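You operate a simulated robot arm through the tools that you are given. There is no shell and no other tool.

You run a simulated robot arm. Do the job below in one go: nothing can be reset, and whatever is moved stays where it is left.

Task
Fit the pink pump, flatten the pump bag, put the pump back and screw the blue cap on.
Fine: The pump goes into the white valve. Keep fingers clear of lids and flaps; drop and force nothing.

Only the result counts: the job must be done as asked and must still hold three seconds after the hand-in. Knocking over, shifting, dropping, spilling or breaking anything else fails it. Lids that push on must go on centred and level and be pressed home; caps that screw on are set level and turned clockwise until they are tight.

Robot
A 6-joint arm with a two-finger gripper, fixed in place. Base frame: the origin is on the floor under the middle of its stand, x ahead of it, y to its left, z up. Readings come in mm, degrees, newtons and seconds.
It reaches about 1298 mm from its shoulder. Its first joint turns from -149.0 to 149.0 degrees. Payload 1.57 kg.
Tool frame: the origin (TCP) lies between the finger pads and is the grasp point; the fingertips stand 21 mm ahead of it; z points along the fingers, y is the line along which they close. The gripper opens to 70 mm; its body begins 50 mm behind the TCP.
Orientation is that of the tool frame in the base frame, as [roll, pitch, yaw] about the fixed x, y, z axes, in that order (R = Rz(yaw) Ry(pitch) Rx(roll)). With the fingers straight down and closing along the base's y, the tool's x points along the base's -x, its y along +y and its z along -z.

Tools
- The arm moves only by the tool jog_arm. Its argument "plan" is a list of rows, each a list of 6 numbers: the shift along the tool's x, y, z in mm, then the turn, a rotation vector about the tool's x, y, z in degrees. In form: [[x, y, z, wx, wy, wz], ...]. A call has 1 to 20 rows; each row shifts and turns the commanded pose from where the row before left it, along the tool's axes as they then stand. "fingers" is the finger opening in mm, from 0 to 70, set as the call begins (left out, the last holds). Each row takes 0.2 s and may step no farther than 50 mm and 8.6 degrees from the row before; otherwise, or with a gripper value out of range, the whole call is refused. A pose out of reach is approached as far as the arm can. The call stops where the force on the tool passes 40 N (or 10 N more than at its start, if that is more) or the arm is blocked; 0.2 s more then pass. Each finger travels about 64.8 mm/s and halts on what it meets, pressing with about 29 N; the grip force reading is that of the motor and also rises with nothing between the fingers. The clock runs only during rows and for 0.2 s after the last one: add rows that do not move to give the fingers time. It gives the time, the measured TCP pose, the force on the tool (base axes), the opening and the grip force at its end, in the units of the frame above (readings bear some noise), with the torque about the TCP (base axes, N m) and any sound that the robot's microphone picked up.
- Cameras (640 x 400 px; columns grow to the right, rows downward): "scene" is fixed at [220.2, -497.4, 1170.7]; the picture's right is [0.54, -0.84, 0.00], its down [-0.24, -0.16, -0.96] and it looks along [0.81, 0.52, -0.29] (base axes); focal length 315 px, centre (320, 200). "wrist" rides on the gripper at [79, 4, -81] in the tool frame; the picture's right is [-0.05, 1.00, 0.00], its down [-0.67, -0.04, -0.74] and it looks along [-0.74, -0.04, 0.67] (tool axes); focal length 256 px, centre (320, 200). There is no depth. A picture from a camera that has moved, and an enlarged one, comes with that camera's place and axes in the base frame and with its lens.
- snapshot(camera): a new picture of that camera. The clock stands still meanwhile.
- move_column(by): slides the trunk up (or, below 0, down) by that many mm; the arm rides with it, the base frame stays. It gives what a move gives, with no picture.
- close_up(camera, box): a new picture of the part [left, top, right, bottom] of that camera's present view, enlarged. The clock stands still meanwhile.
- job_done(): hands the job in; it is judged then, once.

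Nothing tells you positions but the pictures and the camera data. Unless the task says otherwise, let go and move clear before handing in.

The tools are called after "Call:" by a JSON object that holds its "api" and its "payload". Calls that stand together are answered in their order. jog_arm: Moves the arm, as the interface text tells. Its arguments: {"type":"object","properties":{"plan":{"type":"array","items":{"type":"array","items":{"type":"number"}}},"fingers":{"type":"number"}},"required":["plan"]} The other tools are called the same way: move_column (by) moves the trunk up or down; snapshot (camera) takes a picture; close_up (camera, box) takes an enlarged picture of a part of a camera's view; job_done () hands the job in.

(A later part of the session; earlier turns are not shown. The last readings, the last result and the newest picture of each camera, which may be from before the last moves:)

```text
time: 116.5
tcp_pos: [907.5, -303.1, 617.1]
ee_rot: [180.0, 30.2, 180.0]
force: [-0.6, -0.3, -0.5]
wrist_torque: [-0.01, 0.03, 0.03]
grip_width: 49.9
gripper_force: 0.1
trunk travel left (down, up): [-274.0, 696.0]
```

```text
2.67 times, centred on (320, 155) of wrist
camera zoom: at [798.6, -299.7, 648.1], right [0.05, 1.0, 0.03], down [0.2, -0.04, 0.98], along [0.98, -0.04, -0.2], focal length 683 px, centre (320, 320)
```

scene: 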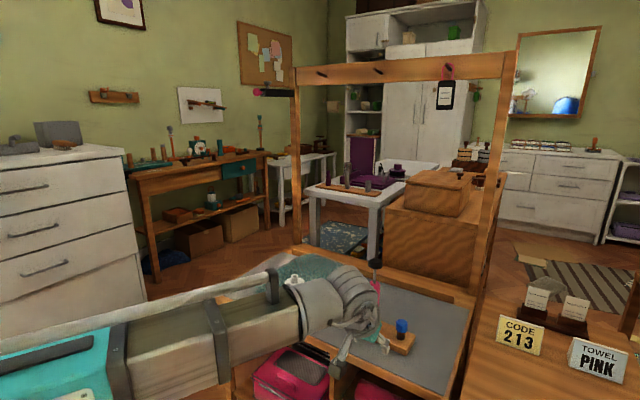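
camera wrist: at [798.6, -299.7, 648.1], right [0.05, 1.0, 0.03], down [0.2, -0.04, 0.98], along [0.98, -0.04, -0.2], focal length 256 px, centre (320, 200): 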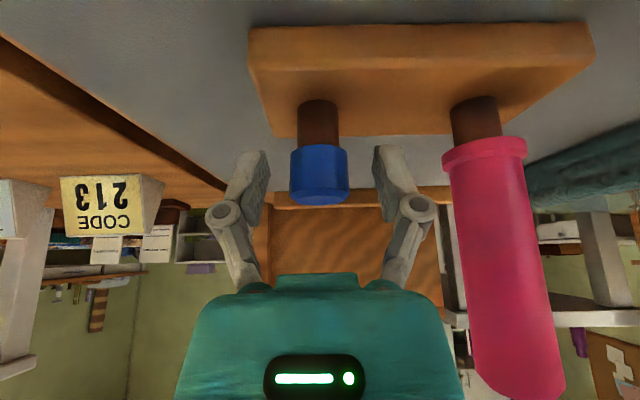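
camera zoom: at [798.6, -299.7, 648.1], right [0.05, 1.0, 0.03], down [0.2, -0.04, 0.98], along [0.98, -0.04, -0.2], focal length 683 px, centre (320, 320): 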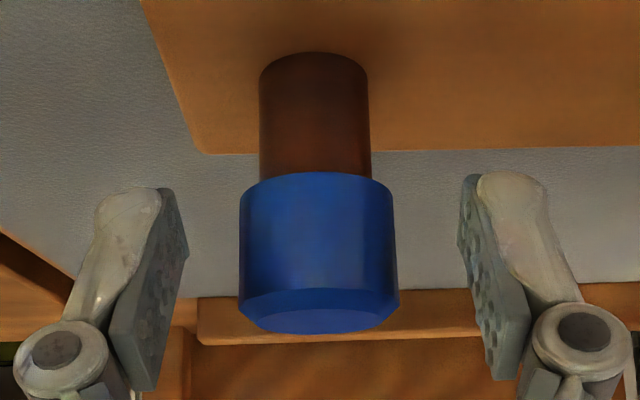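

Cap axis at about x=921, y=-304.6. I'll make the final approach of 13.5 mm with a small y correction.

Call:
{"api": "jog_arm", "payload": {"plan": [[-11.7, -0.9, 6.75, 0, 0, 0], [0, 0, 0, 0, 0, 0], [0, 0, 0, 0, 0, 0], [0, 0, 0, 0, 0, 0]]}}

Call:
{"api": "close_up", "payload": {"camera": "wrist", "box": [250, 80, 390, 230]}}

Call:
{"api": "close_up", "payload": {"camera": "scene", "box": [360, 280, 440, 360]}}

```text
time: 117.5
tcp_pos: [923.4, -303.2, 617.2]
ee_rot: [180.0, 30.1, -179.9]
force: [0.3, 0.0, 0.5]
wrist_torque: [0.02, -0.01, 0.02]
grip_width: 49.9
gripper_force: 0.1
trunk travel left (down, up): [-274.0, 696.0]
```

```text
2.67 times, centred on (320, 155) of wrist
camera zoom: at [813.0, -300.1, 648.1], right [0.04, 1.0, 0.03], down [0.2, -0.04, 0.98], along [0.98, -0.04, -0.2], focal length 683 px, centre (320, 320)
```

zoom: 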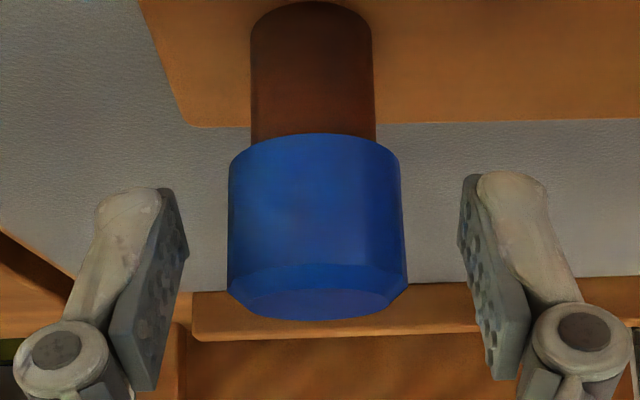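

```text
5.00 times, centred on (400, 320) of scene
camera zoom: at [220.2, -497.4, 1170.7], right [0.54, -0.84, 0.0], down [-0.24, -0.16, -0.96], along [0.81, 0.52, -0.29], focal length 1573 px, centre (-80, -400)
```

zoom: 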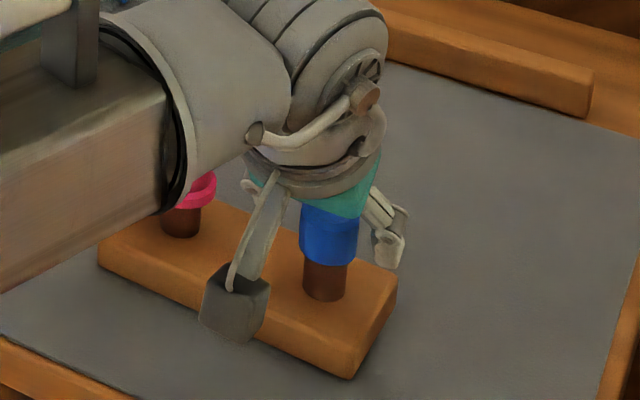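

The cap is within 0.6 mm of centre. I'll make a tiny correction and close on the cap.

Call:
{"api": "jog_arm", "payload": {"plan": [[0, -0.6, 0, 0, 0, 0], [0, 0, 0, 0, 0, 0], [0, 0, 0, 0, 0, 0]]}}

Call:
{"api": "jog_arm", "payload": {"plan": [[0, 0, 0, 0, 0, 0], [0, 0, 0, 0, 0, 0], [0, 0, 0, 0, 0, 0], [0, 0, 0, 0, 0, 0]], "fingers": 20}}

Call:
{"api": "close_up", "payload": {"camera": "wrist", "box": [250, 80, 390, 230]}}

Call:
{"api": "close_up", "payload": {"camera": "scene", "box": [360, 280, 440, 360]}}

```text
time: 118.3
tcp_pos: [922.8, -305.4, 616.8]
ee_rot: [180.0, 30.1, -179.9]
force: [-0.5, 0.0, 0.1]
wrist_torque: [-0.01, 0.01, 0.0]
grip_width: 50.4
gripper_force: 0.1
trunk travel left (down, up): [-274.0, 696.0]
```

```text
time: 119.3
tcp_pos: [922.8, -303.9, 617.4]
ee_rot: [-179.9, 30.2, -179.9]
force: [0.1, -0.7, 1.1]
wrist_torque: [-0.03, 0.0, 0.01]
grip_width: 28.2
gripper_force: 29.4
trunk travel left (down, up): [-274.0, 696.0]
```

```text
2.67 times, centred on (320, 155) of wrist
camera zoom: at [813.2, -300.4, 648.2], right [0.04, 1.0, 0.03], down [0.2, -0.04, 0.98], along [0.98, -0.04, -0.2], focal length 683 px, centre (320, 320)
```

zoom: 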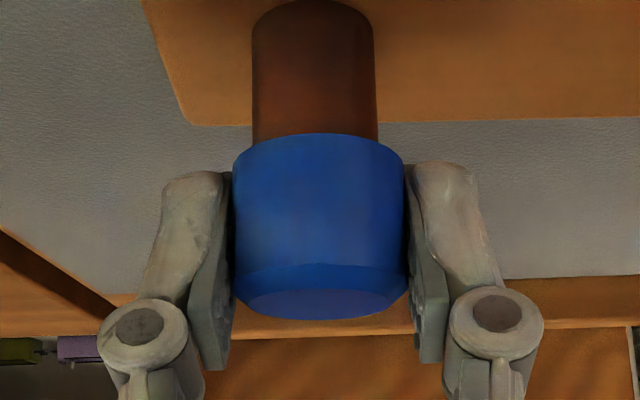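

```text
5.00 times, centred on (400, 320) of scene
camera zoom: at [220.2, -497.4, 1170.7], right [0.54, -0.84, 0.0], down [-0.24, -0.16, -0.96], along [0.81, 0.52, -0.29], focal length 1573 px, centre (-80, -400)
```

zoom: 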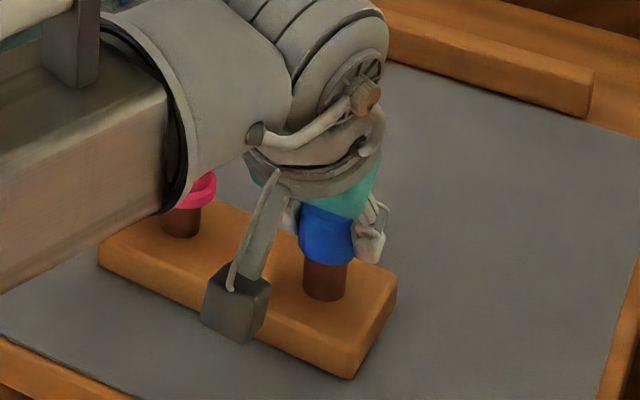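

The cap is gripped at 28.2 mm. I'll lift it off the peg.

Call:
{"api": "move_column", "payload": {"by": 4}}

Call:
{"api": "move_column", "payload": {"by": 25}}

Call:
{"api": "close_up", "payload": {"camera": "scene", "box": [360, 270, 440, 360]}}

Call:
{"api": "close_up", "payload": {"camera": "wrist", "box": [250, 80, 390, 230]}}

```text
time: 119.8
tcp_pos: [922.4, -304.4, 621.6]
ee_rot: [-180.0, 30.0, -179.9]
force: [0.6, 0.0, -0.9]
wrist_torque: [0.0, -0.04, -0.03]
grip_width: 28.2
gripper_force: 28.5
trunk travel left (down, up): [-278.0, 692.0]
```

```text
time: 120.5
tcp_pos: [922.5, -304.3, 646.5]
ee_rot: [-180.0, 30.1, -179.9]
force: [0.2, -0.3, 0.1]
wrist_torque: [-0.02, 0.03, 0.0]
grip_width: 28.4
gripper_force: 29.5
trunk travel left (down, up): [-303.0, 667.0]
```

```text
4.44 times, centred on (400, 315) of scene
camera zoom: at [220.2, -497.4, 1170.7], right [0.54, -0.84, 0.0], down [-0.24, -0.16, -0.96], along [0.81, 0.52, -0.29], focal length 1398 px, centre (-36, -311)
```

zoom: 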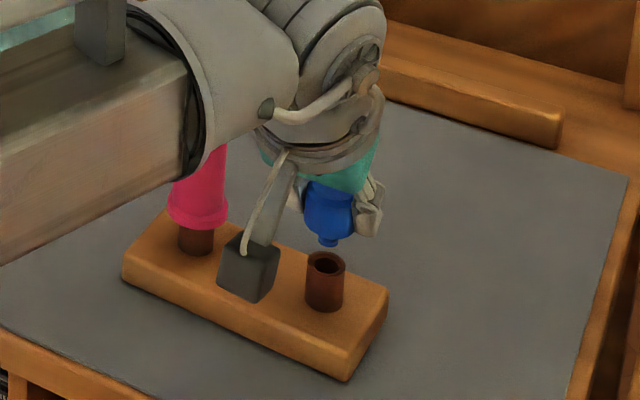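

```text
2.67 times, centred on (320, 155) of wrist
camera zoom: at [813.3, -300.4, 677.1], right [0.04, 1.0, 0.03], down [0.2, -0.04, 0.98], along [0.98, -0.04, -0.2], focal length 683 px, centre (320, 320)
```

zoom: 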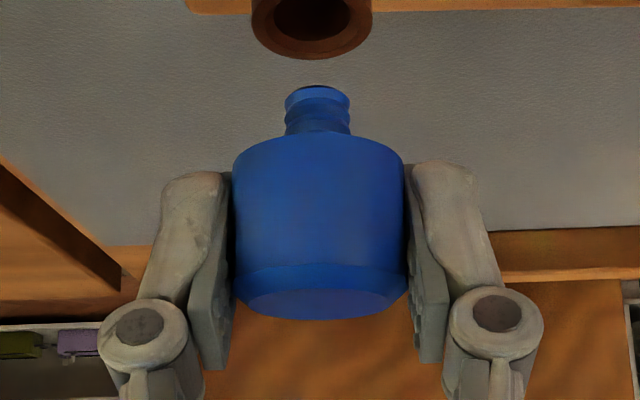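

The cap has a threaded plug underneath that goes into the valve bore. I'll raise, back away from the pump, and swing around in front of the bench toward the valve.

Call:
{"api": "move_column", "payload": {"by": 39}}

Call:
{"api": "jog_arm", "payload": {"plan": [[32.9, 0, -19, 0, 0, 0], [32.9, 0, -19, 0, 0, 0], [32.9, 0, -19, 0, 0, 0], [32.9, 0, -19, 0, 0, 0], [0, 46, 0, 0, 0, 0], [0, 46, 0, 0, 0, 0], [0, 46, 0, 0, 0, 0], [0, 46, 0, 0, 0, 0], [0, 46, 0, 0, 0, 0], [0, 46, 0, 0, 0, 0], [0, 46, 0, 0, 0, 0], [0, 45.7, 0, 0, 0, 0], [0, 0, 0, 0, 0, 0], [0, 0, 0, 0, 0, 0]]}}

Call:
{"api": "snapshot", "payload": {"camera": "wrist"}}

Call:
{"api": "snapshot", "payload": {"camera": "scene"}}

```text
time: 121.3
tcp_pos: [923.9, -304.3, 685.3]
ee_rot: [-180.0, 30.1, -179.8]
force: [-0.5, 0.4, -0.1]
wrist_torque: [-0.03, 0.03, -0.03]
grip_width: 28.4
gripper_force: 28.6
trunk travel left (down, up): [-342.0, 628.0]
```

```text
time: 124.3
tcp_pos: [770.5, 63.4, 685.6]
ee_rot: [180.0, 30.1, -180.0]
force: [1.0, -0.6, -0.4]
wrist_torque: [-0.02, -0.04, 0.02]
grip_width: 27.9
gripper_force: 29.0
trunk travel left (down, up): [-342.0, 628.0]
```

```text
taken
camera wrist: at [660.8, 67.0, 716.1], right [0.05, 1.0, 0.03], down [0.2, -0.04, 0.98], along [0.98, -0.04, -0.2], focal length 256 px, centre (320, 200)
```

wrist: 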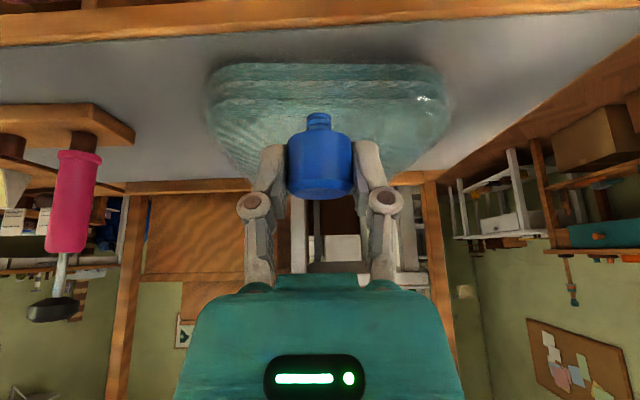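

```text
taken
```

scene: 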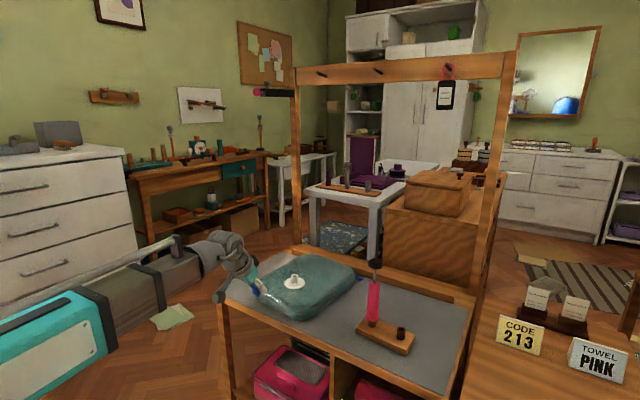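

Call:
{"api": "jog_arm", "payload": {"plan": [[-37.5, 0, 21.65, 0, 0, 0], [-37.5, 0, 21.65, 0, 0, 0], [-37.5, 0, 21.65, 0, 0, 0], [-37.5, 0, 21.65, 0, 0, 0], [0, 0, 0, 0, 0, 0], [0, 0, 0, 0, 0, 0]]}}

Call:
{"api": "close_up", "payload": {"camera": "scene", "box": [270, 240, 330, 290]}}

Call:
{"api": "close_up", "payload": {"camera": "wrist", "box": [250, 60, 390, 230]}}

```text
time: 125.7
tcp_pos: [940.7, 63.7, 685.5]
ee_rot: [-180.0, 30.1, -179.9]
force: [0.1, -0.1, -0.3]
wrist_torque: [0.0, -0.01, 0.04]
grip_width: 28.1
gripper_force: 29.1
trunk travel left (down, up): [-342.0, 628.0]
```

```text
8.00 times, centred on (300, 265) of scene
camera zoom: at [220.2, -497.4, 1170.7], right [0.54, -0.84, 0.0], down [-0.24, -0.16, -0.96], along [0.81, 0.52, -0.29], focal length 2517 px, centre (480, -320)
```

zoom: 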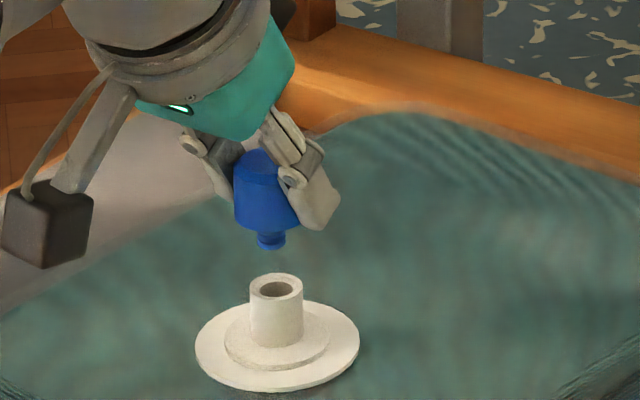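

```text
2.35 times, centred on (320, 145) of wrist
camera zoom: at [830.5, 68.1, 716.1], right [0.04, 1.0, 0.03], down [0.2, -0.04, 0.98], along [0.98, -0.04, -0.2], focal length 602 px, centre (320, 329)
```

zoom: 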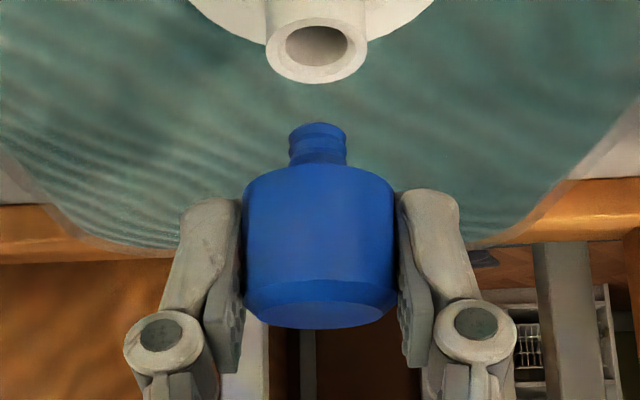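

Both cameras now show the plug and the bore. The plug needs about 3.4 mm more in +x. I'll correct it and lower to just above the valve.

Call:
{"api": "jog_arm", "payload": {"plan": [[-2.94, 0.2, 1.7, 0, 0, 0], [0, 0, 0, 0, 0, 0], [0, 0, 0, 0, 0, 0]]}}

Call:
{"api": "move_column", "payload": {"by": -15}}

Call:
{"api": "close_up", "payload": {"camera": "scene", "box": [282, 258, 306, 280]}}

Call:
{"api": "close_up", "payload": {"camera": "wrist", "box": [280, 60, 360, 130]}}

```text
time: 126.5
tcp_pos: [945.6, 64.3, 685.1]
ee_rot: [179.9, 30.1, -179.9]
force: [1.1, -0.1, -0.4]
wrist_torque: [0.02, 0.01, 0.01]
grip_width: 28.0
gripper_force: 29.0
trunk travel left (down, up): [-342.0, 628.0]
```

```text
time: 127.2
tcp_pos: [945.4, 65.2, 670.8]
ee_rot: [-179.9, 30.1, -180.0]
force: [0.0, 0.0, -0.3]
wrist_torque: [0.02, 0.0, 0.0]
grip_width: 28.2
gripper_force: 28.9
trunk travel left (down, up): [-327.0, 643.0]
```

```text
16.00 times, centred on (294, 269) of scene
camera zoom: at [220.2, -497.4, 1170.7], right [0.54, -0.84, 0.0], down [-0.24, -0.16, -0.96], along [0.81, 0.52, -0.29], focal length 5035 px, centre (736, -904)
```

zoom: 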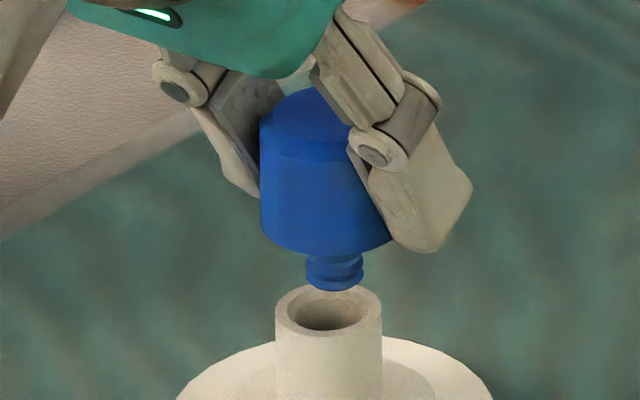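

```text
5.71 times, centred on (320, 95) of wrist
camera zoom: at [835.6, 68.2, 701.1], right [0.04, 1.0, 0.03], down [0.2, -0.04, 0.98], along [0.98, -0.04, -0.2], focal length 1463 px, centre (320, 800)
```

zoom: 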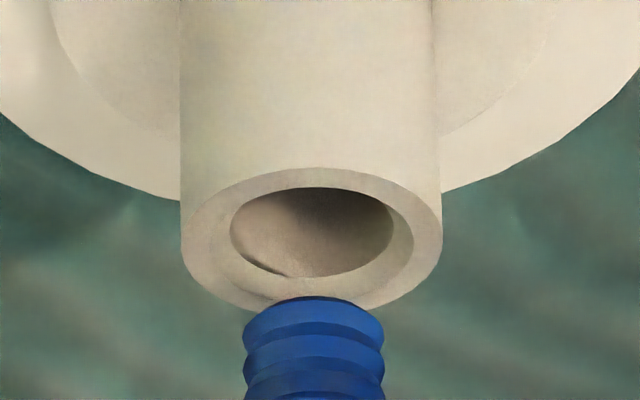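

The plug is about 2.8 mm too far in x; y is good. I'll correct and look again.

Call:
{"api": "jog_arm", "payload": {"plan": [[2.42, 0, -1.4, 0, 0, 0], [0, 0, 0, 0, 0, 0], [0, 0, 0, 0, 0, 0]]}}

Call:
{"api": "close_up", "payload": {"camera": "scene", "box": [282, 258, 306, 280]}}

Call:
{"api": "close_up", "payload": {"camera": "wrist", "box": [280, 60, 360, 130]}}

```text
time: 128.0
tcp_pos: [942.3, 64.5, 671.3]
ee_rot: [179.9, 30.0, -179.9]
force: [1.0, 0.5, 0.2]
wrist_torque: [0.01, 0.01, 0.01]
grip_width: 28.2
gripper_force: 28.7
trunk travel left (down, up): [-327.0, 643.0]
```

```text
16.00 times, centred on (294, 269) of scene
camera zoom: at [220.2, -497.4, 1170.7], right [0.54, -0.84, 0.0], down [-0.24, -0.16, -0.96], along [0.81, 0.52, -0.29], focal length 5035 px, centre (736, -904)
```

zoom: 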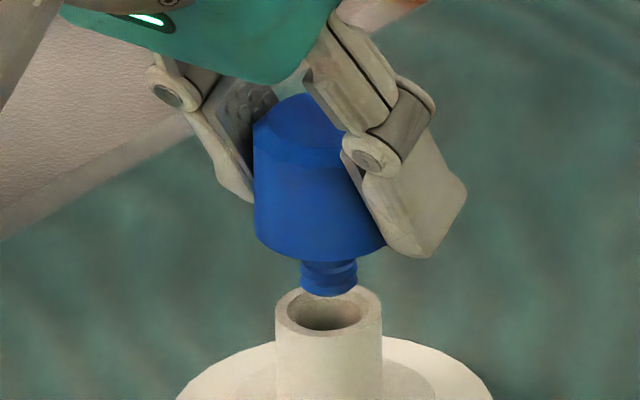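

```text
5.71 times, centred on (320, 95) of wrist
camera zoom: at [833.1, 67.9, 701.1], right [0.04, 1.0, 0.03], down [0.2, -0.04, 0.98], along [0.98, -0.04, -0.2], focal length 1463 px, centre (320, 800)
```

zoom: 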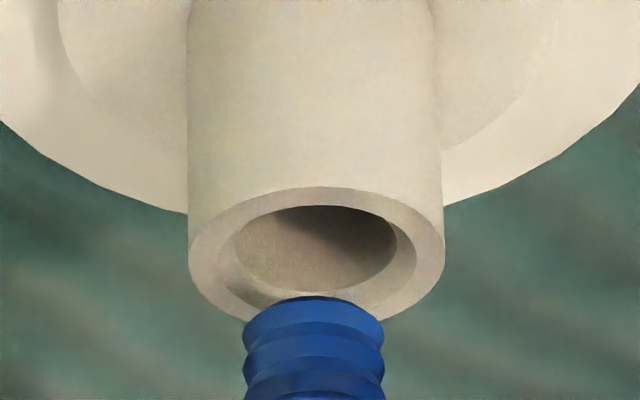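

Very close now, with 0.3 mm left in each axis. I'll nudge and lower 5 mm.

Call:
{"api": "jog_arm", "payload": {"plan": [[0.35, 0.3, -0.2, 0, 0, 0], [0, 0, 0, 0, 0, 0], [0, 0, 0, 0, 0, 0]]}}

Call:
{"api": "move_column", "payload": {"by": -5}}

Call:
{"api": "close_up", "payload": {"camera": "scene", "box": [282, 258, 306, 280]}}

Call:
{"api": "close_up", "payload": {"camera": "wrist", "box": [280, 60, 360, 130]}}

```text
time: 128.8
tcp_pos: [942.1, 64.2, 670.4]
ee_rot: [180.0, 30.2, -179.9]
force: [-0.2, 0.4, -0.5]
wrist_torque: [-0.03, 0.02, 0.01]
grip_width: 28.0
gripper_force: 28.6
trunk travel left (down, up): [-327.0, 643.0]
```

```text
time: 129.3
tcp_pos: [943.4, 64.5, 665.3]
ee_rot: [180.0, 30.1, -179.8]
force: [-0.2, 0.4, -0.3]
wrist_torque: [-0.01, -0.01, 0.01]
grip_width: 27.9
gripper_force: 29.1
trunk travel left (down, up): [-322.0, 648.0]
```

```text
16.00 times, centred on (294, 269) of scene
camera zoom: at [220.2, -497.4, 1170.7], right [0.54, -0.84, 0.0], down [-0.24, -0.16, -0.96], along [0.81, 0.52, -0.29], focal length 5035 px, centre (736, -904)
```

zoom: 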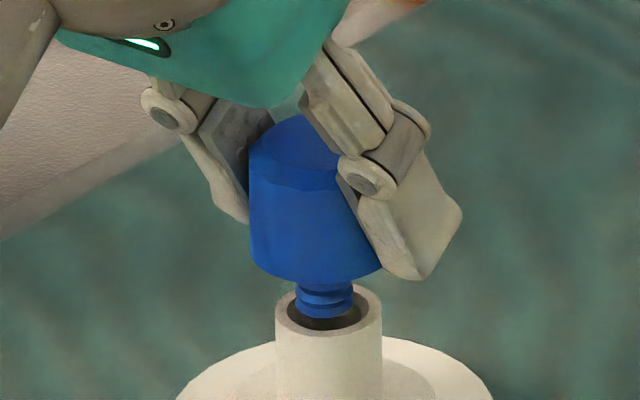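

```text
5.71 times, centred on (320, 95) of wrist
camera zoom: at [832.6, 68.7, 696.1], right [0.04, 1.0, 0.03], down [0.2, -0.04, 0.98], along [0.98, -0.04, -0.2], focal length 1463 px, centre (320, 800)
```

zoom: 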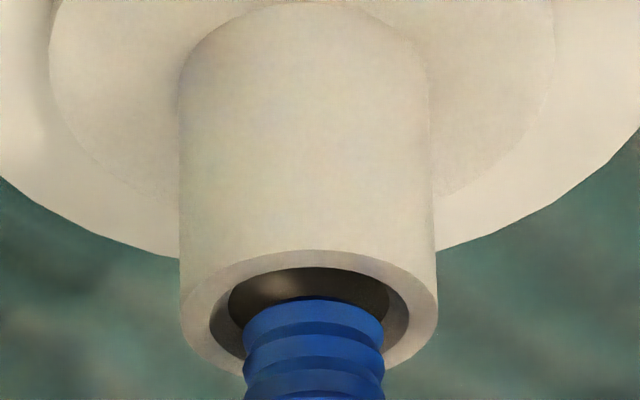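

Call:
{"api": "jog_arm", "payload": {"plan": [[-0.1, -0.5, 0.05, 0, 0, 0], [0, 0, 0, 0, 0, 0], [0, 0, 0, 0, 0, 0]]}}

Call:
{"api": "move_column", "payload": {"by": -1.5}}

Call:
{"api": "close_up", "payload": {"camera": "scene", "box": [282, 258, 306, 280]}}

Call:
{"api": "close_up", "payload": {"camera": "wrist", "box": [280, 60, 360, 130]}}

```text
time: 130.1
tcp_pos: [943.0, 64.0, 666.3]
ee_rot: [180.0, 30.1, -179.9]
force: [0.6, 0.0, -0.2]
wrist_torque: [0.05, 0.01, 0.01]
grip_width: 28.1
gripper_force: 29.3
trunk travel left (down, up): [-322.0, 648.0]
```

```text
time: 130.6
tcp_pos: [941.9, 64.7, 662.5]
ee_rot: [180.0, 30.1, -179.8]
force: [-0.7, 0.0, 0.1]
wrist_torque: [-0.01, -0.02, 0.02]
grip_width: 28.3
gripper_force: 29.2
trunk travel left (down, up): [-320.0, 650.0]
```

```text
16.00 times, centred on (294, 269) of scene
camera zoom: at [220.2, -497.4, 1170.7], right [0.54, -0.84, 0.0], down [-0.24, -0.16, -0.96], along [0.81, 0.52, -0.29], focal length 5035 px, centre (736, -904)
```

zoom: 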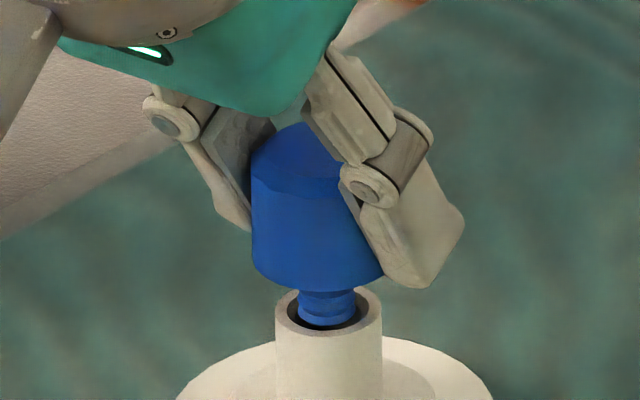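

```text
5.71 times, centred on (320, 95) of wrist
camera zoom: at [832.5, 68.2, 694.6], right [0.04, 1.0, 0.03], down [0.2, -0.04, 0.98], along [0.98, -0.04, -0.2], focal length 1463 px, centre (320, 800)
```

zoom: 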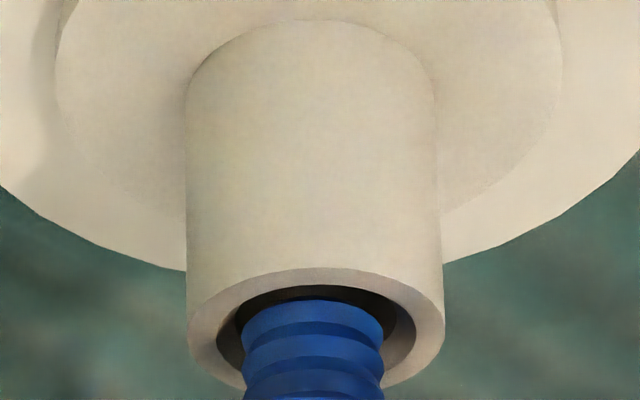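

The plug is centred at the bore entrance in both views. I'll lower in 1 mm steps.

Call:
{"api": "move_column", "payload": {"by": -1}}

Call:
{"api": "move_column", "payload": {"by": -1}}

Call:
{"api": "close_up", "payload": {"camera": "wrist", "box": [280, 60, 360, 130]}}

Call:
{"api": "close_up", "payload": {"camera": "scene", "box": [282, 258, 306, 280]}}

```text
time: 131.1
tcp_pos: [941.1, 63.1, 663.5]
ee_rot: [179.9, 30.1, -179.9]
force: [0.3, -0.5, 0.6]
wrist_torque: [-0.04, -0.02, 0.0]
grip_width: 28.3
gripper_force: 28.8
trunk travel left (down, up): [-319.0, 651.0]
```

```text
time: 131.6
tcp_pos: [941.8, 64.6, 662.7]
ee_rot: [-179.9, 30.1, -179.9]
force: [-0.4, 0.1, -0.3]
wrist_torque: [0.01, 0.0, 0.02]
grip_width: 28.2
gripper_force: 29.0
trunk travel left (down, up): [-318.0, 652.0]
```

```text
5.71 times, centred on (320, 95) of wrist
camera zoom: at [832.5, 68.2, 692.6], right [0.05, 1.0, 0.03], down [0.2, -0.04, 0.98], along [0.98, -0.04, -0.2], focal length 1463 px, centre (320, 800)
```

zoom: 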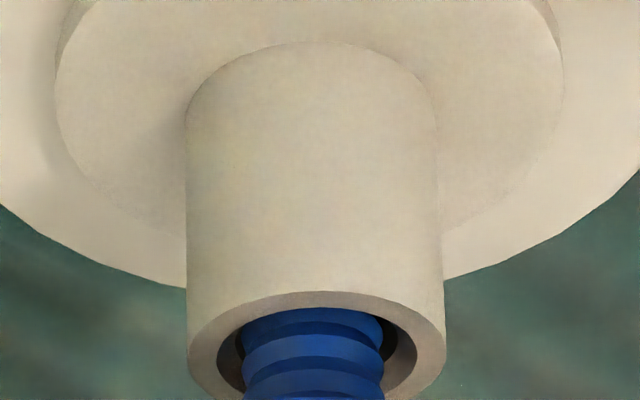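

```text
16.00 times, centred on (294, 269) of scene
camera zoom: at [220.2, -497.4, 1170.7], right [0.54, -0.84, 0.0], down [-0.24, -0.16, -0.96], along [0.81, 0.52, -0.29], focal length 5035 px, centre (736, -904)
```

zoom: 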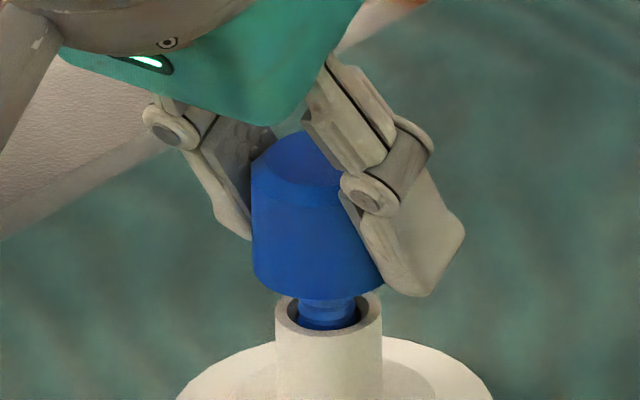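

Call:
{"api": "close_up", "payload": {"camera": "wrist", "box": [250, 60, 390, 230]}}

Call:
{"api": "move_column", "payload": {"by": -2}}

Call:
{"api": "move_column", "payload": {"by": -2}}

Call:
{"api": "close_up", "payload": {"camera": "scene", "box": [282, 258, 306, 280]}}

```text
2.35 times, centred on (320, 145) of wrist
camera zoom: at [832.5, 68.2, 692.6], right [0.05, 1.0, 0.03], down [0.2, -0.04, 0.98], along [0.98, -0.04, -0.2], focal length 602 px, centre (320, 329)
```

zoom: 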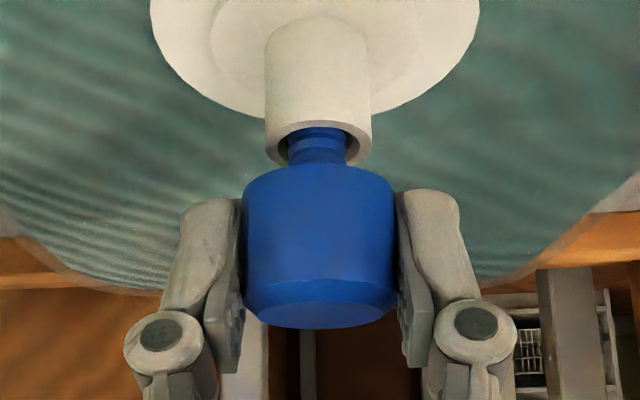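

```text
time: 132.2
tcp_pos: [941.5, 64.7, 660.0]
ee_rot: [179.9, 30.1, -179.9]
force: [0.8, -0.5, 0.0]
wrist_torque: [-0.03, 0.01, 0.04]
grip_width: 28.1
gripper_force: 29.1
trunk travel left (down, up): [-316.0, 654.0]
```

```text
time: 132.7
tcp_pos: [943.0, 62.9, 656.8]
ee_rot: [-179.9, 30.1, -179.9]
force: [-0.4, -0.7, 0.2]
wrist_torque: [0.0, 0.02, -0.01]
grip_width: 28.0
gripper_force: 28.5
trunk travel left (down, up): [-314.0, 656.0]
```

```text
16.00 times, centred on (294, 269) of scene
camera zoom: at [220.2, -497.4, 1170.7], right [0.54, -0.84, 0.0], down [-0.24, -0.16, -0.96], along [0.81, 0.52, -0.29], focal length 5035 px, centre (736, -904)
```

zoom: 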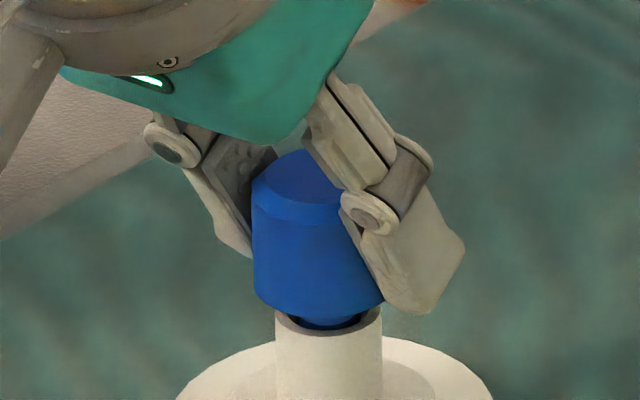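

About 6 mm in with no contact. I'll continue in small steps until it meets the thread or seats.

Call:
{"api": "move_column", "payload": {"by": -1.5}}

Call:
{"api": "move_column", "payload": {"by": -1.5}}

Call:
{"api": "move_column", "payload": {"by": -1}}

Call:
{"api": "close_up", "payload": {"camera": "scene", "box": [282, 258, 306, 280]}}

Call:
{"api": "close_up", "payload": {"camera": "wrist", "box": [250, 60, 390, 230]}}

```text
time: 133.2
tcp_pos: [942.6, 64.1, 656.4]
ee_rot: [-180.0, 30.1, -179.9]
force: [-0.3, -0.2, -0.6]
wrist_torque: [-0.05, 0.0, 0.01]
grip_width: 28.1
gripper_force: 28.7
trunk travel left (down, up): [-313.0, 657.0]
```

```text
time: 133.7
tcp_pos: [941.8, 64.5, 654.6]
ee_rot: [-180.0, 30.1, -180.0]
force: [-0.2, -0.8, 0.2]
wrist_torque: [0.03, 0.0, -0.02]
grip_width: 27.9
gripper_force: 29.2
trunk travel left (down, up): [-311.0, 659.0]
```

```text
time: 134.2
tcp_pos: [944.6, 65.1, 653.8]
ee_rot: [-179.9, 30.0, -180.0]
force: [3.4, 2.6, -0.7]
wrist_torque: [0.1, -0.2, 0.01]
grip_width: 27.9
gripper_force: 28.9
trunk travel left (down, up): [-310.0, 660.0]
```

```text
16.00 times, centred on (294, 269) of scene
camera zoom: at [220.2, -497.4, 1170.7], right [0.54, -0.84, 0.0], down [-0.24, -0.16, -0.96], along [0.81, 0.52, -0.29], focal length 5035 px, centre (736, -904)
```

zoom: 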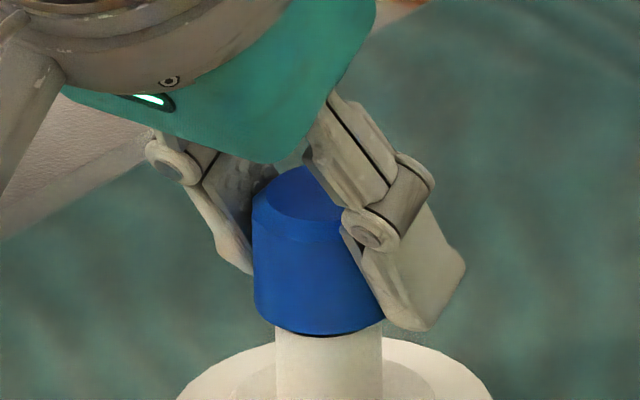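

```text
2.35 times, centred on (320, 145) of wrist
camera zoom: at [832.9, 68.4, 684.4], right [0.04, 1.0, 0.03], down [0.2, -0.04, 0.98], along [0.98, -0.04, -0.2], focal length 602 px, centre (320, 329)
```

zoom: 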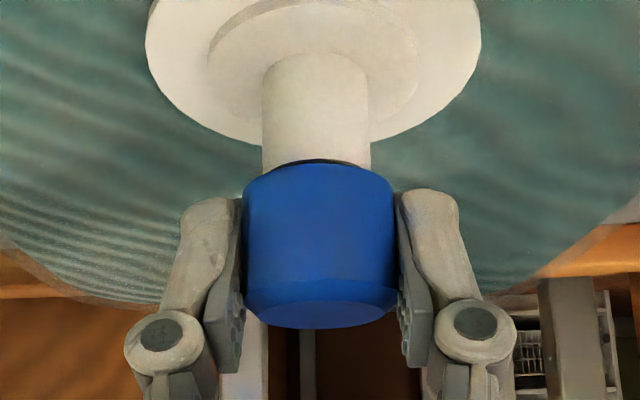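

A lateral pull of a few newtons and the cap stopping about 2 mm above the rim suggest the thread has engaged. I'll release, back out, and regrasp from straight above to screw it.

Call:
{"api": "jog_arm", "payload": {"plan": [[0, 0, 0, 0, 0, 0], [0, 0, 0, 0, 0, 0], [0, 0, 0, 0, 0, 0]], "fingers": 34}}

Call:
{"api": "close_up", "payload": {"camera": "wrist", "box": [250, 60, 390, 230]}}

Call:
{"api": "close_up", "payload": {"camera": "scene", "box": [282, 258, 306, 280]}}

```text
time: 135.0
tcp_pos: [942.5, 65.6, 653.7]
ee_rot: [-180.0, 30.2, -179.9]
force: [0.6, -0.3, 0.1]
wrist_torque: [0.01, 0.0, 0.04]
grip_width: 34.1
gripper_force: 0.1
trunk travel left (down, up): [-310.0, 660.0]
```

```text
2.35 times, centred on (320, 145) of wrist
camera zoom: at [832.5, 68.2, 684.6], right [0.04, 1.0, 0.03], down [0.2, -0.04, 0.98], along [0.98, -0.04, -0.2], focal length 602 px, centre (320, 329)
```

zoom: 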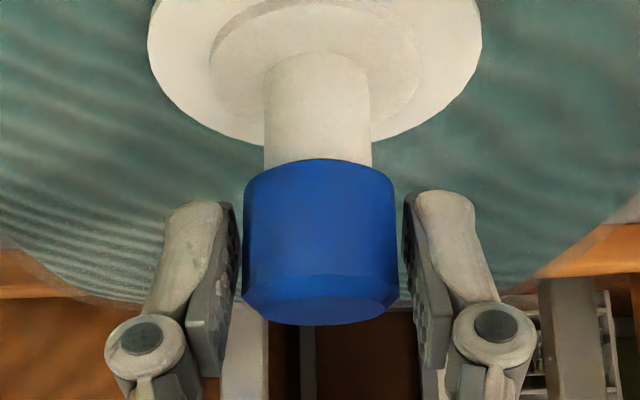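

```text
16.00 times, centred on (294, 269) of scene
camera zoom: at [220.2, -497.4, 1170.7], right [0.54, -0.84, 0.0], down [-0.24, -0.16, -0.96], along [0.81, 0.52, -0.29], focal length 5035 px, centre (736, -904)
```

zoom: 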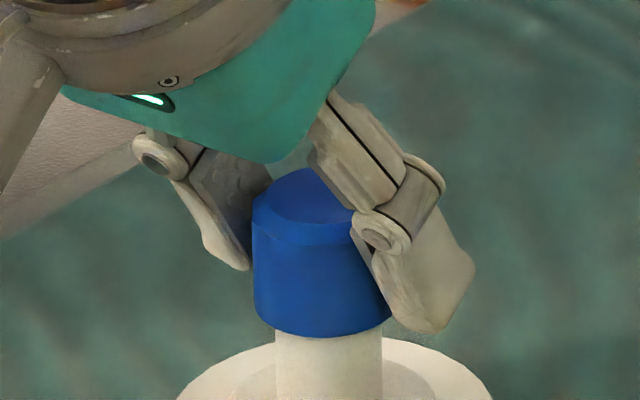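

I'll open more and back straight out, then inspect the cap.

Call:
{"api": "jog_arm", "payload": {"plan": [[0, 0, 0, 0, 0, 0], [0, 0, 0, 0, 0, 0], [26, 0, -15, 0, 0, 0], [34.6, 0, -20, 0, 0, 0], [34.6, 0, -20, 0, 0, 0], [34.6, 0, -20, 0, 0, 0], [0, 0, 0, 0, 0, 0]], "fingers": 56}}

Call:
{"api": "close_up", "payload": {"camera": "wrist", "box": [260, 90, 380, 230]}}

Call:
{"api": "close_up", "payload": {"camera": "scene", "box": [282, 258, 306, 280]}}

Call:
{"api": "snapshot", "payload": {"camera": "scene"}}

```text
time: 136.6
tcp_pos: [792.3, 62.2, 653.7]
ee_rot: [180.0, 30.1, -179.9]
force: [0.2, 0.0, -0.4]
wrist_torque: [0.01, -0.02, -0.01]
grip_width: 55.8
gripper_force: 0.1
out of reach, approached as far as the arm can: row 6
trunk travel left (down, up): [-310.0, 660.0]
```

```text
2.86 times, centred on (320, 160) of wrist
camera zoom: at [681.5, 66.0, 684.7], right [0.04, 1.0, 0.03], down [0.2, -0.04, 0.98], along [0.98, -0.04, -0.2], focal length 731 px, centre (320, 314)
```

zoom: 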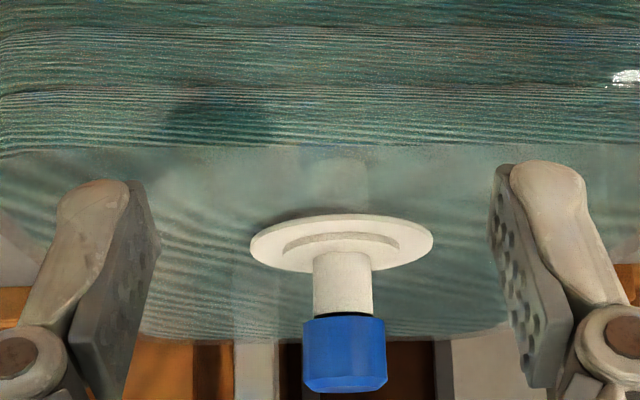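

```text
16.00 times, centred on (294, 269) of scene
camera zoom: at [220.2, -497.4, 1170.7], right [0.54, -0.84, 0.0], down [-0.24, -0.16, -0.96], along [0.81, 0.52, -0.29], focal length 5035 px, centre (736, -904)
```

zoom: 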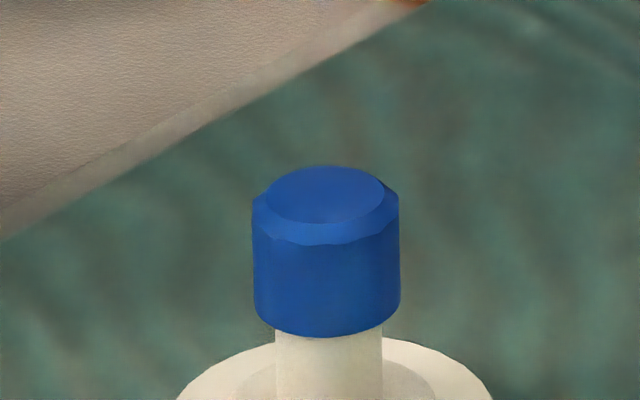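

```text
taken
```

scene: 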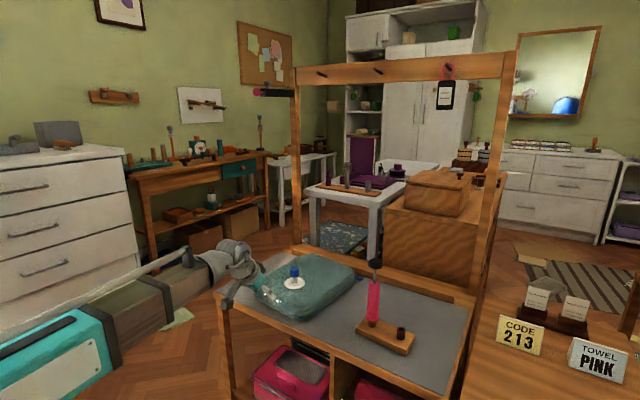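

The cap sits level and centred, about 2 mm above the rim, waiting to be screwed. I'll raise, turn the gripper straight down, and rotate it back 90° to have room to turn clockwise.

Call:
{"api": "move_column", "payload": {"by": 130}}

Call:
{"api": "jog_arm", "payload": {"plan": [[24.4, 0, -1.6, 0, 7.52, 0], [24.4, 0, -1.6, 0, 7.52, 0], [24.4, 0, -1.6, 0, 7.52, 0], [24.4, 0, -1.6, 0, 7.52, 0], [0, 0, 0, 0, 0, 0]]}}

Call:
{"api": "jog_arm", "payload": {"plan": [[0, 0, 0, 0, 0, -8.5], [0, 0, 0, 0, 0, -8.5], [0, 0, 0, 0, 0, -8.5], [0, 0, 0, 0, 0, -8.5], [0, 0, 0, 0, 0, -8.5], [0, 0, 0, 0, 0, -8.5], [0, 0, 0, 0, 0, -8.5], [0, 0, 0, 0, 0, -8.5], [0, 0, 0, 0, 0, -8.5], [0, 0, 0, 0, 0, -8.5], [0, 0, 0, 0, 0, -5], [0, 0, 0, 0, 0, 0]]}}

Call:
{"api": "snapshot", "payload": {"camera": "scene"}}

Call:
{"api": "snapshot", "payload": {"camera": "wrist"}}

```text
time: 138.2
tcp_pos: [791.2, 62.6, 783.6]
ee_rot: [-180.0, 30.1, -179.9]
force: [-0.8, 0.6, 0.5]
wrist_torque: [0.02, 0.02, -0.03]
grip_width: 55.9
gripper_force: 0.0
trunk travel left (down, up): [-440.0, 530.0]
```

```text
time: 139.4
tcp_pos: [695.9, 61.3, 758.2]
ee_rot: [-180.0, -0.1, 180.0]
force: [0.0, 0.0, -0.2]
wrist_torque: [-0.01, 0.0, 0.01]
grip_width: 56.0
gripper_force: 0.0
trunk travel left (down, up): [-440.0, 530.0]
```

```text
time: 142.0
tcp_pos: [696.9, 61.6, 758.7]
ee_rot: [-180.0, 0.0, -89.8]
force: [-0.2, -0.2, -0.1]
wrist_torque: [-0.02, 0.02, -0.01]
grip_width: 56.0
gripper_force: 0.0
trunk travel left (down, up): [-440.0, 530.0]
```

```text
taken
```

scene: 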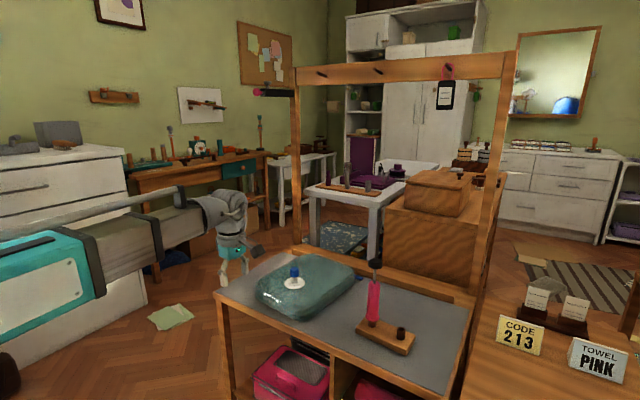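

```text
taken
camera wrist: at [692.7, -18.6, 840.3], right [-1.0, 0.05, 0.0], down [0.03, 0.67, 0.74], along [0.04, 0.74, -0.67], focal length 256 px, centre (320, 200)
```

wrist: 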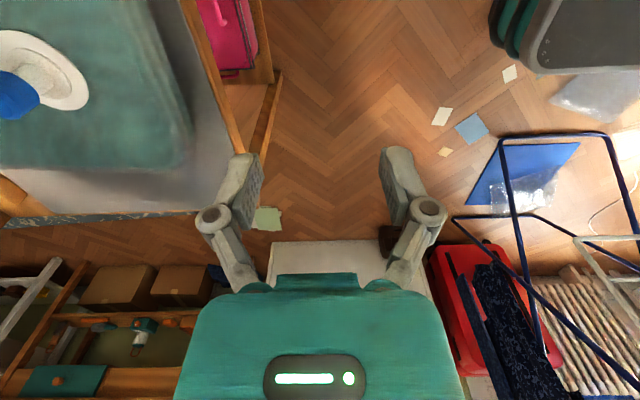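

Yaw is at -90° with no trouble. I'll test whether more reverse rotation is available, to get a longer clockwise turn.

Call:
{"api": "jog_arm", "payload": {"plan": [[0, 0, 0, 0, 0, -8.5], [0, 0, 0, 0, 0, -8.5], [0, 0, 0, 0, 0, -8.5], [0, 0, 0, 0, 0, -8.5], [0, 0, 0, 0, 0, -8.5], [0, 0, 0, 0, 0, -8.5], [0, 0, 0, 0, 0, -8.5], [0, 0, 0, 0, 0, -8.5], [0, 0, 0, 0, 0, -8.5], [0, 0, 0, 0, 0, -8.5], [0, 0, 0, 0, 0, -5], [0, 0, 0, 0, 0, 0]]}}

Call:
{"api": "snapshot", "payload": {"camera": "wrist"}}

```text
time: 144.6
tcp_pos: [694.9, 77.3, 758.6]
ee_rot: [179.9, 0.0, -0.7]
force: [-0.1, -0.6, -0.4]
wrist_torque: [-0.02, 0.0, 0.02]
grip_width: 56.0
gripper_force: 0.0
out of reach, approached as far as the arm can: row 11
trunk travel left (down, up): [-440.0, 530.0]
```

```text
taken
camera wrist: at [775.0, 71.5, 840.4], right [-0.06, -1.0, 0.0], down [-0.67, 0.05, 0.74], along [-0.74, 0.05, -0.67], focal length 256 px, centre (320, 200)
```

wrist: 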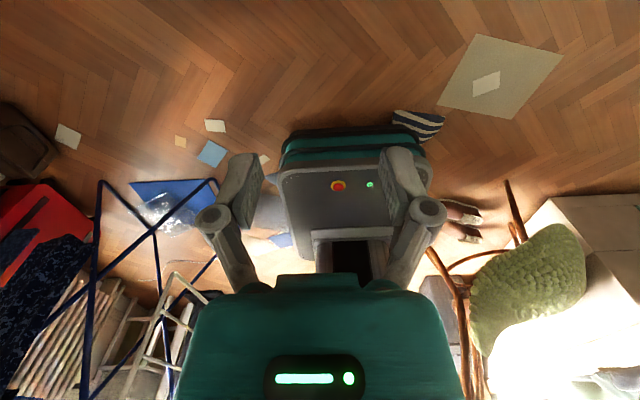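

The lower roll limit is about -180°. I'll turn back 10° from the limit to be safe and re-read the pose.

Call:
{"api": "jog_arm", "payload": {"plan": [[0, 0, 0, 0, 0, 5], [0, 0, 0, 0, 0, 5], [0, 13, 0, 0, 0, 0], [0, 0, 0, 0, 0, 0], [0, 0, 0, 0, 0, 0]]}}

Call:
{"api": "close_up", "payload": {"camera": "wrist", "box": [160, 0, 480, 200]}}

```text
time: 145.8
tcp_pos: [695.2, 62.3, 758.6]
ee_rot: [-180.0, 0.1, -9.9]
force: [-0.1, -0.9, 0.0]
wrist_torque: [0.0, 0.02, -0.01]
grip_width: 56.1
gripper_force: 0.1
trunk travel left (down, up): [-440.0, 530.0]
```

```text
2.00 times, centred on (320, 100) of wrist
camera zoom: at [771.6, 45.2, 840.3], right [-0.22, -0.97, 0.0], down [-0.65, 0.15, 0.74], along [-0.73, 0.17, -0.67], focal length 512 px, centre (320, 400)
```

zoom: 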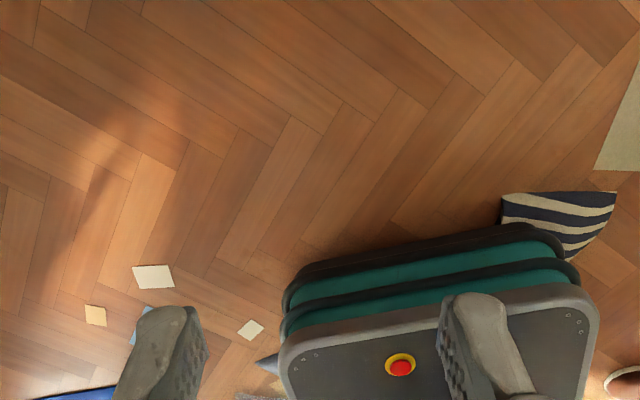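

Call:
{"api": "jog_arm", "payload": {"plan": [[40.6, -7.2, 0, 0, 0, 0], [40.6, -7.2, 0, 0, 0, 0], [40.6, -7.2, 0, 0, 0, 0], [40.6, -7.2, 0, 0, 0, 0], [40.6, -7.2, 0, 0, 0, 0], [40.5, -7.3, 0, 0, 0, 0], [0, 0, 0, 0, 0, 0], [0, 0, 0, 0, 0, 0]]}}

Call:
{"api": "snapshot", "payload": {"camera": "wrist"}}

Call:
{"api": "snapshot", "payload": {"camera": "scene"}}

```text
time: 147.6
tcp_pos: [939.8, 65.4, 759.5]
ee_rot: [179.9, 0.0, -9.9]
force: [0.0, 0.7, -0.3]
wrist_torque: [0.0, 0.0, 0.02]
grip_width: 55.8
gripper_force: 0.1
trunk travel left (down, up): [-440.0, 530.0]
```

```text
taken
camera wrist: at [1016.0, 47.6, 840.2], right [-0.22, -0.97, 0.0], down [-0.65, 0.15, 0.74], along [-0.73, 0.17, -0.67], focal length 256 px, centre (320, 200)
```

wrist: 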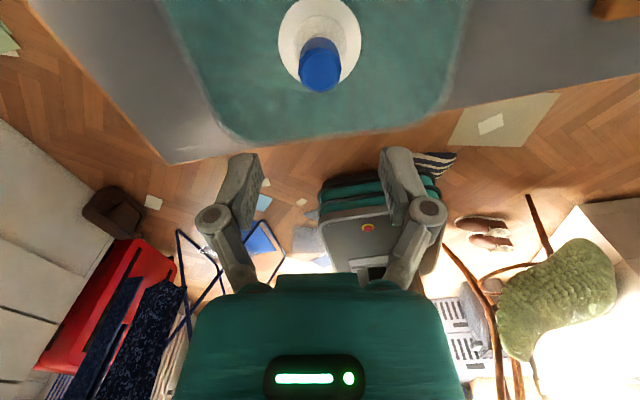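

```text
taken
```

scene: 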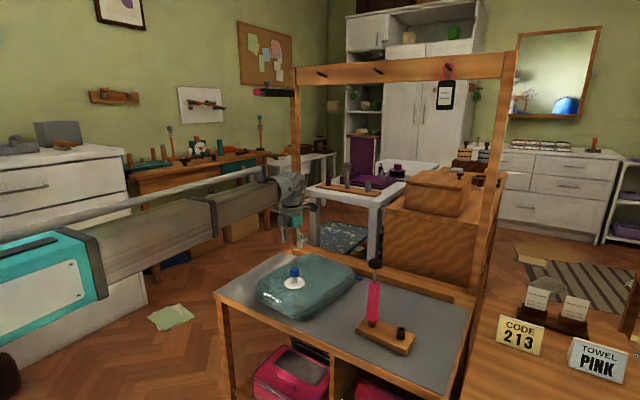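

Call:
{"api": "close_up", "payload": {"camera": "wrist", "box": [270, 0, 370, 110]}}

```text
3.64 times, centred on (320, 55) of wrist
camera zoom: at [1016.0, 47.6, 840.2], right [-0.22, -0.97, 0.0], down [-0.65, 0.15, 0.74], along [-0.73, 0.17, -0.67], focal length 931 px, centre (320, 727)
```

zoom: 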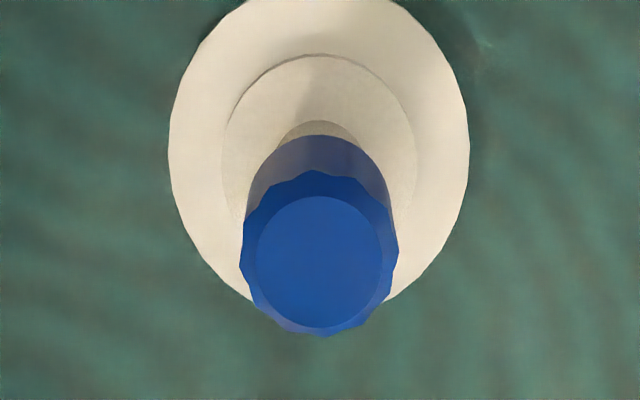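

The cap's y looks right, but the x estimate from this side is uncertain. I'll rotate to yaw -90°, where image columns measure x directly.

Call:
{"api": "jog_arm", "payload": {"plan": [[0, 0, 0, 0, 0, 8], [0, 0, 0, 0, 0, 8], [0, 0, 0, 0, 0, 8], [0, 0, 0, 0, 0, 8], [0, 0, 0, 0, 0, 8], [0, 0, 0, 0, 0, 8], [0, 0, 0, 0, 0, 8], [0, 0, 0, 0, 0, 8], [0, 0, 0, 0, 0, 8], [0, 0, 0, 0, 0, 8], [0, 0, 0, 0, 0, 0], [0, 0, 0, 0, 0, 0]]}}

Call:
{"api": "close_up", "payload": {"camera": "wrist", "box": [270, 0, 370, 110]}}

```text
time: 150.2
tcp_pos: [940.5, 64.5, 759.0]
ee_rot: [180.0, 0.0, -90.0]
force: [-0.6, -0.2, 0.4]
wrist_torque: [-0.05, 0.02, -0.01]
grip_width: 56.2
gripper_force: 0.1
trunk travel left (down, up): [-440.0, 530.0]
```

```text
3.64 times, centred on (320, 55) of wrist
camera zoom: at [936.7, -15.4, 840.2], right [-1.0, 0.05, 0.0], down [0.04, 0.67, 0.74], along [0.04, 0.74, -0.67], focal length 931 px, centre (320, 727)
```

zoom: 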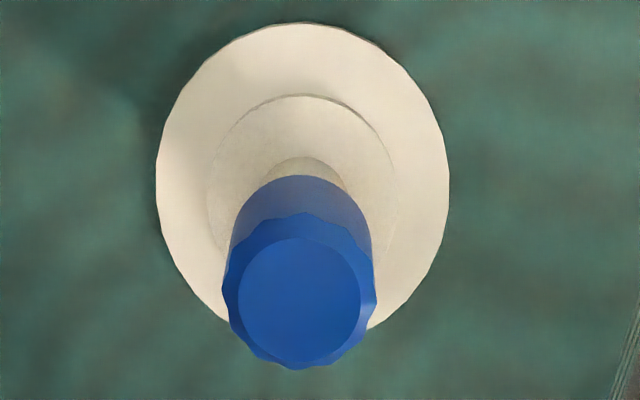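

In this orientation the cap is about 4.2 mm further in +x than the tool axis. I'll correct it and lower partway to re-check.

Call:
{"api": "jog_arm", "payload": {"plan": [[0.2, -4.2, 0, 0, 0, 0], [0, 0, 0, 0, 0, 0], [0, 0, 0, 0, 0, 0]]}}

Call:
{"api": "move_column", "payload": {"by": -60}}

Call:
{"api": "close_up", "payload": {"camera": "wrist", "box": [240, 40, 400, 240]}}

Call:
{"api": "close_up", "payload": {"camera": "scene", "box": [250, 220, 350, 300]}}

```text
time: 151.0
tcp_pos: [946.6, 64.1, 760.8]
ee_rot: [-179.9, 0.0, -90.0]
force: [-0.6, -0.8, -0.8]
wrist_torque: [0.01, -0.01, 0.01]
grip_width: 56.0
gripper_force: 0.1
trunk travel left (down, up): [-440.0, 530.0]
```

```text
time: 152.0
tcp_pos: [946.4, 64.1, 699.1]
ee_rot: [179.9, -0.1, -89.8]
force: [-0.6, -0.4, -0.5]
wrist_torque: [0.03, -0.03, -0.02]
grip_width: 56.1
gripper_force: 0.1
trunk travel left (down, up): [-380.0, 590.0]
```

```text
2.00 times, centred on (320, 140) of wrist
camera zoom: at [940.8, -15.3, 780.2], right [-1.0, 0.05, 0.0], down [0.03, 0.67, 0.74], along [0.04, 0.74, -0.67], focal length 512 px, centre (320, 320)
```

zoom: 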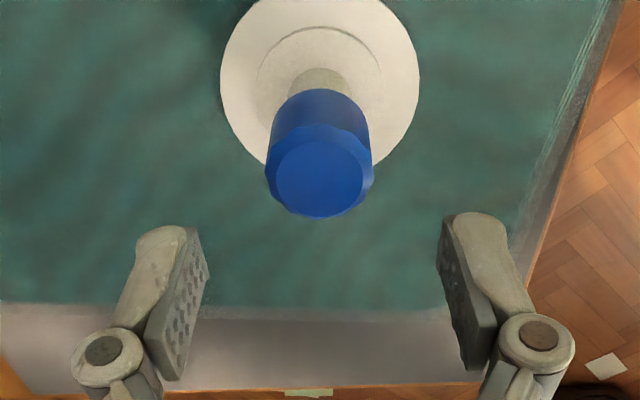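

```text
5.00 times, centred on (300, 260) of scene
camera zoom: at [220.2, -497.4, 1170.7], right [0.54, -0.84, 0.0], down [-0.24, -0.16, -0.96], along [0.81, 0.52, -0.29], focal length 1573 px, centre (420, -100)
```

zoom: 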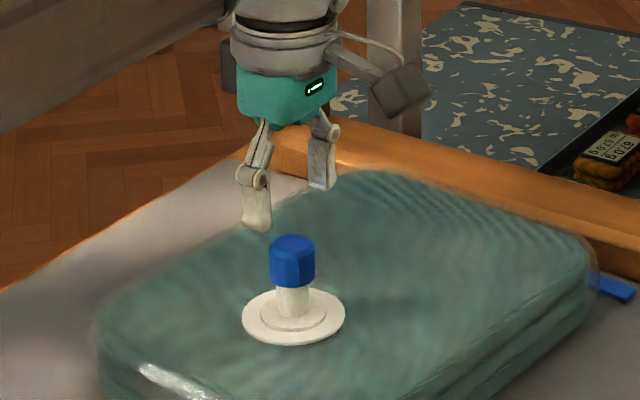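

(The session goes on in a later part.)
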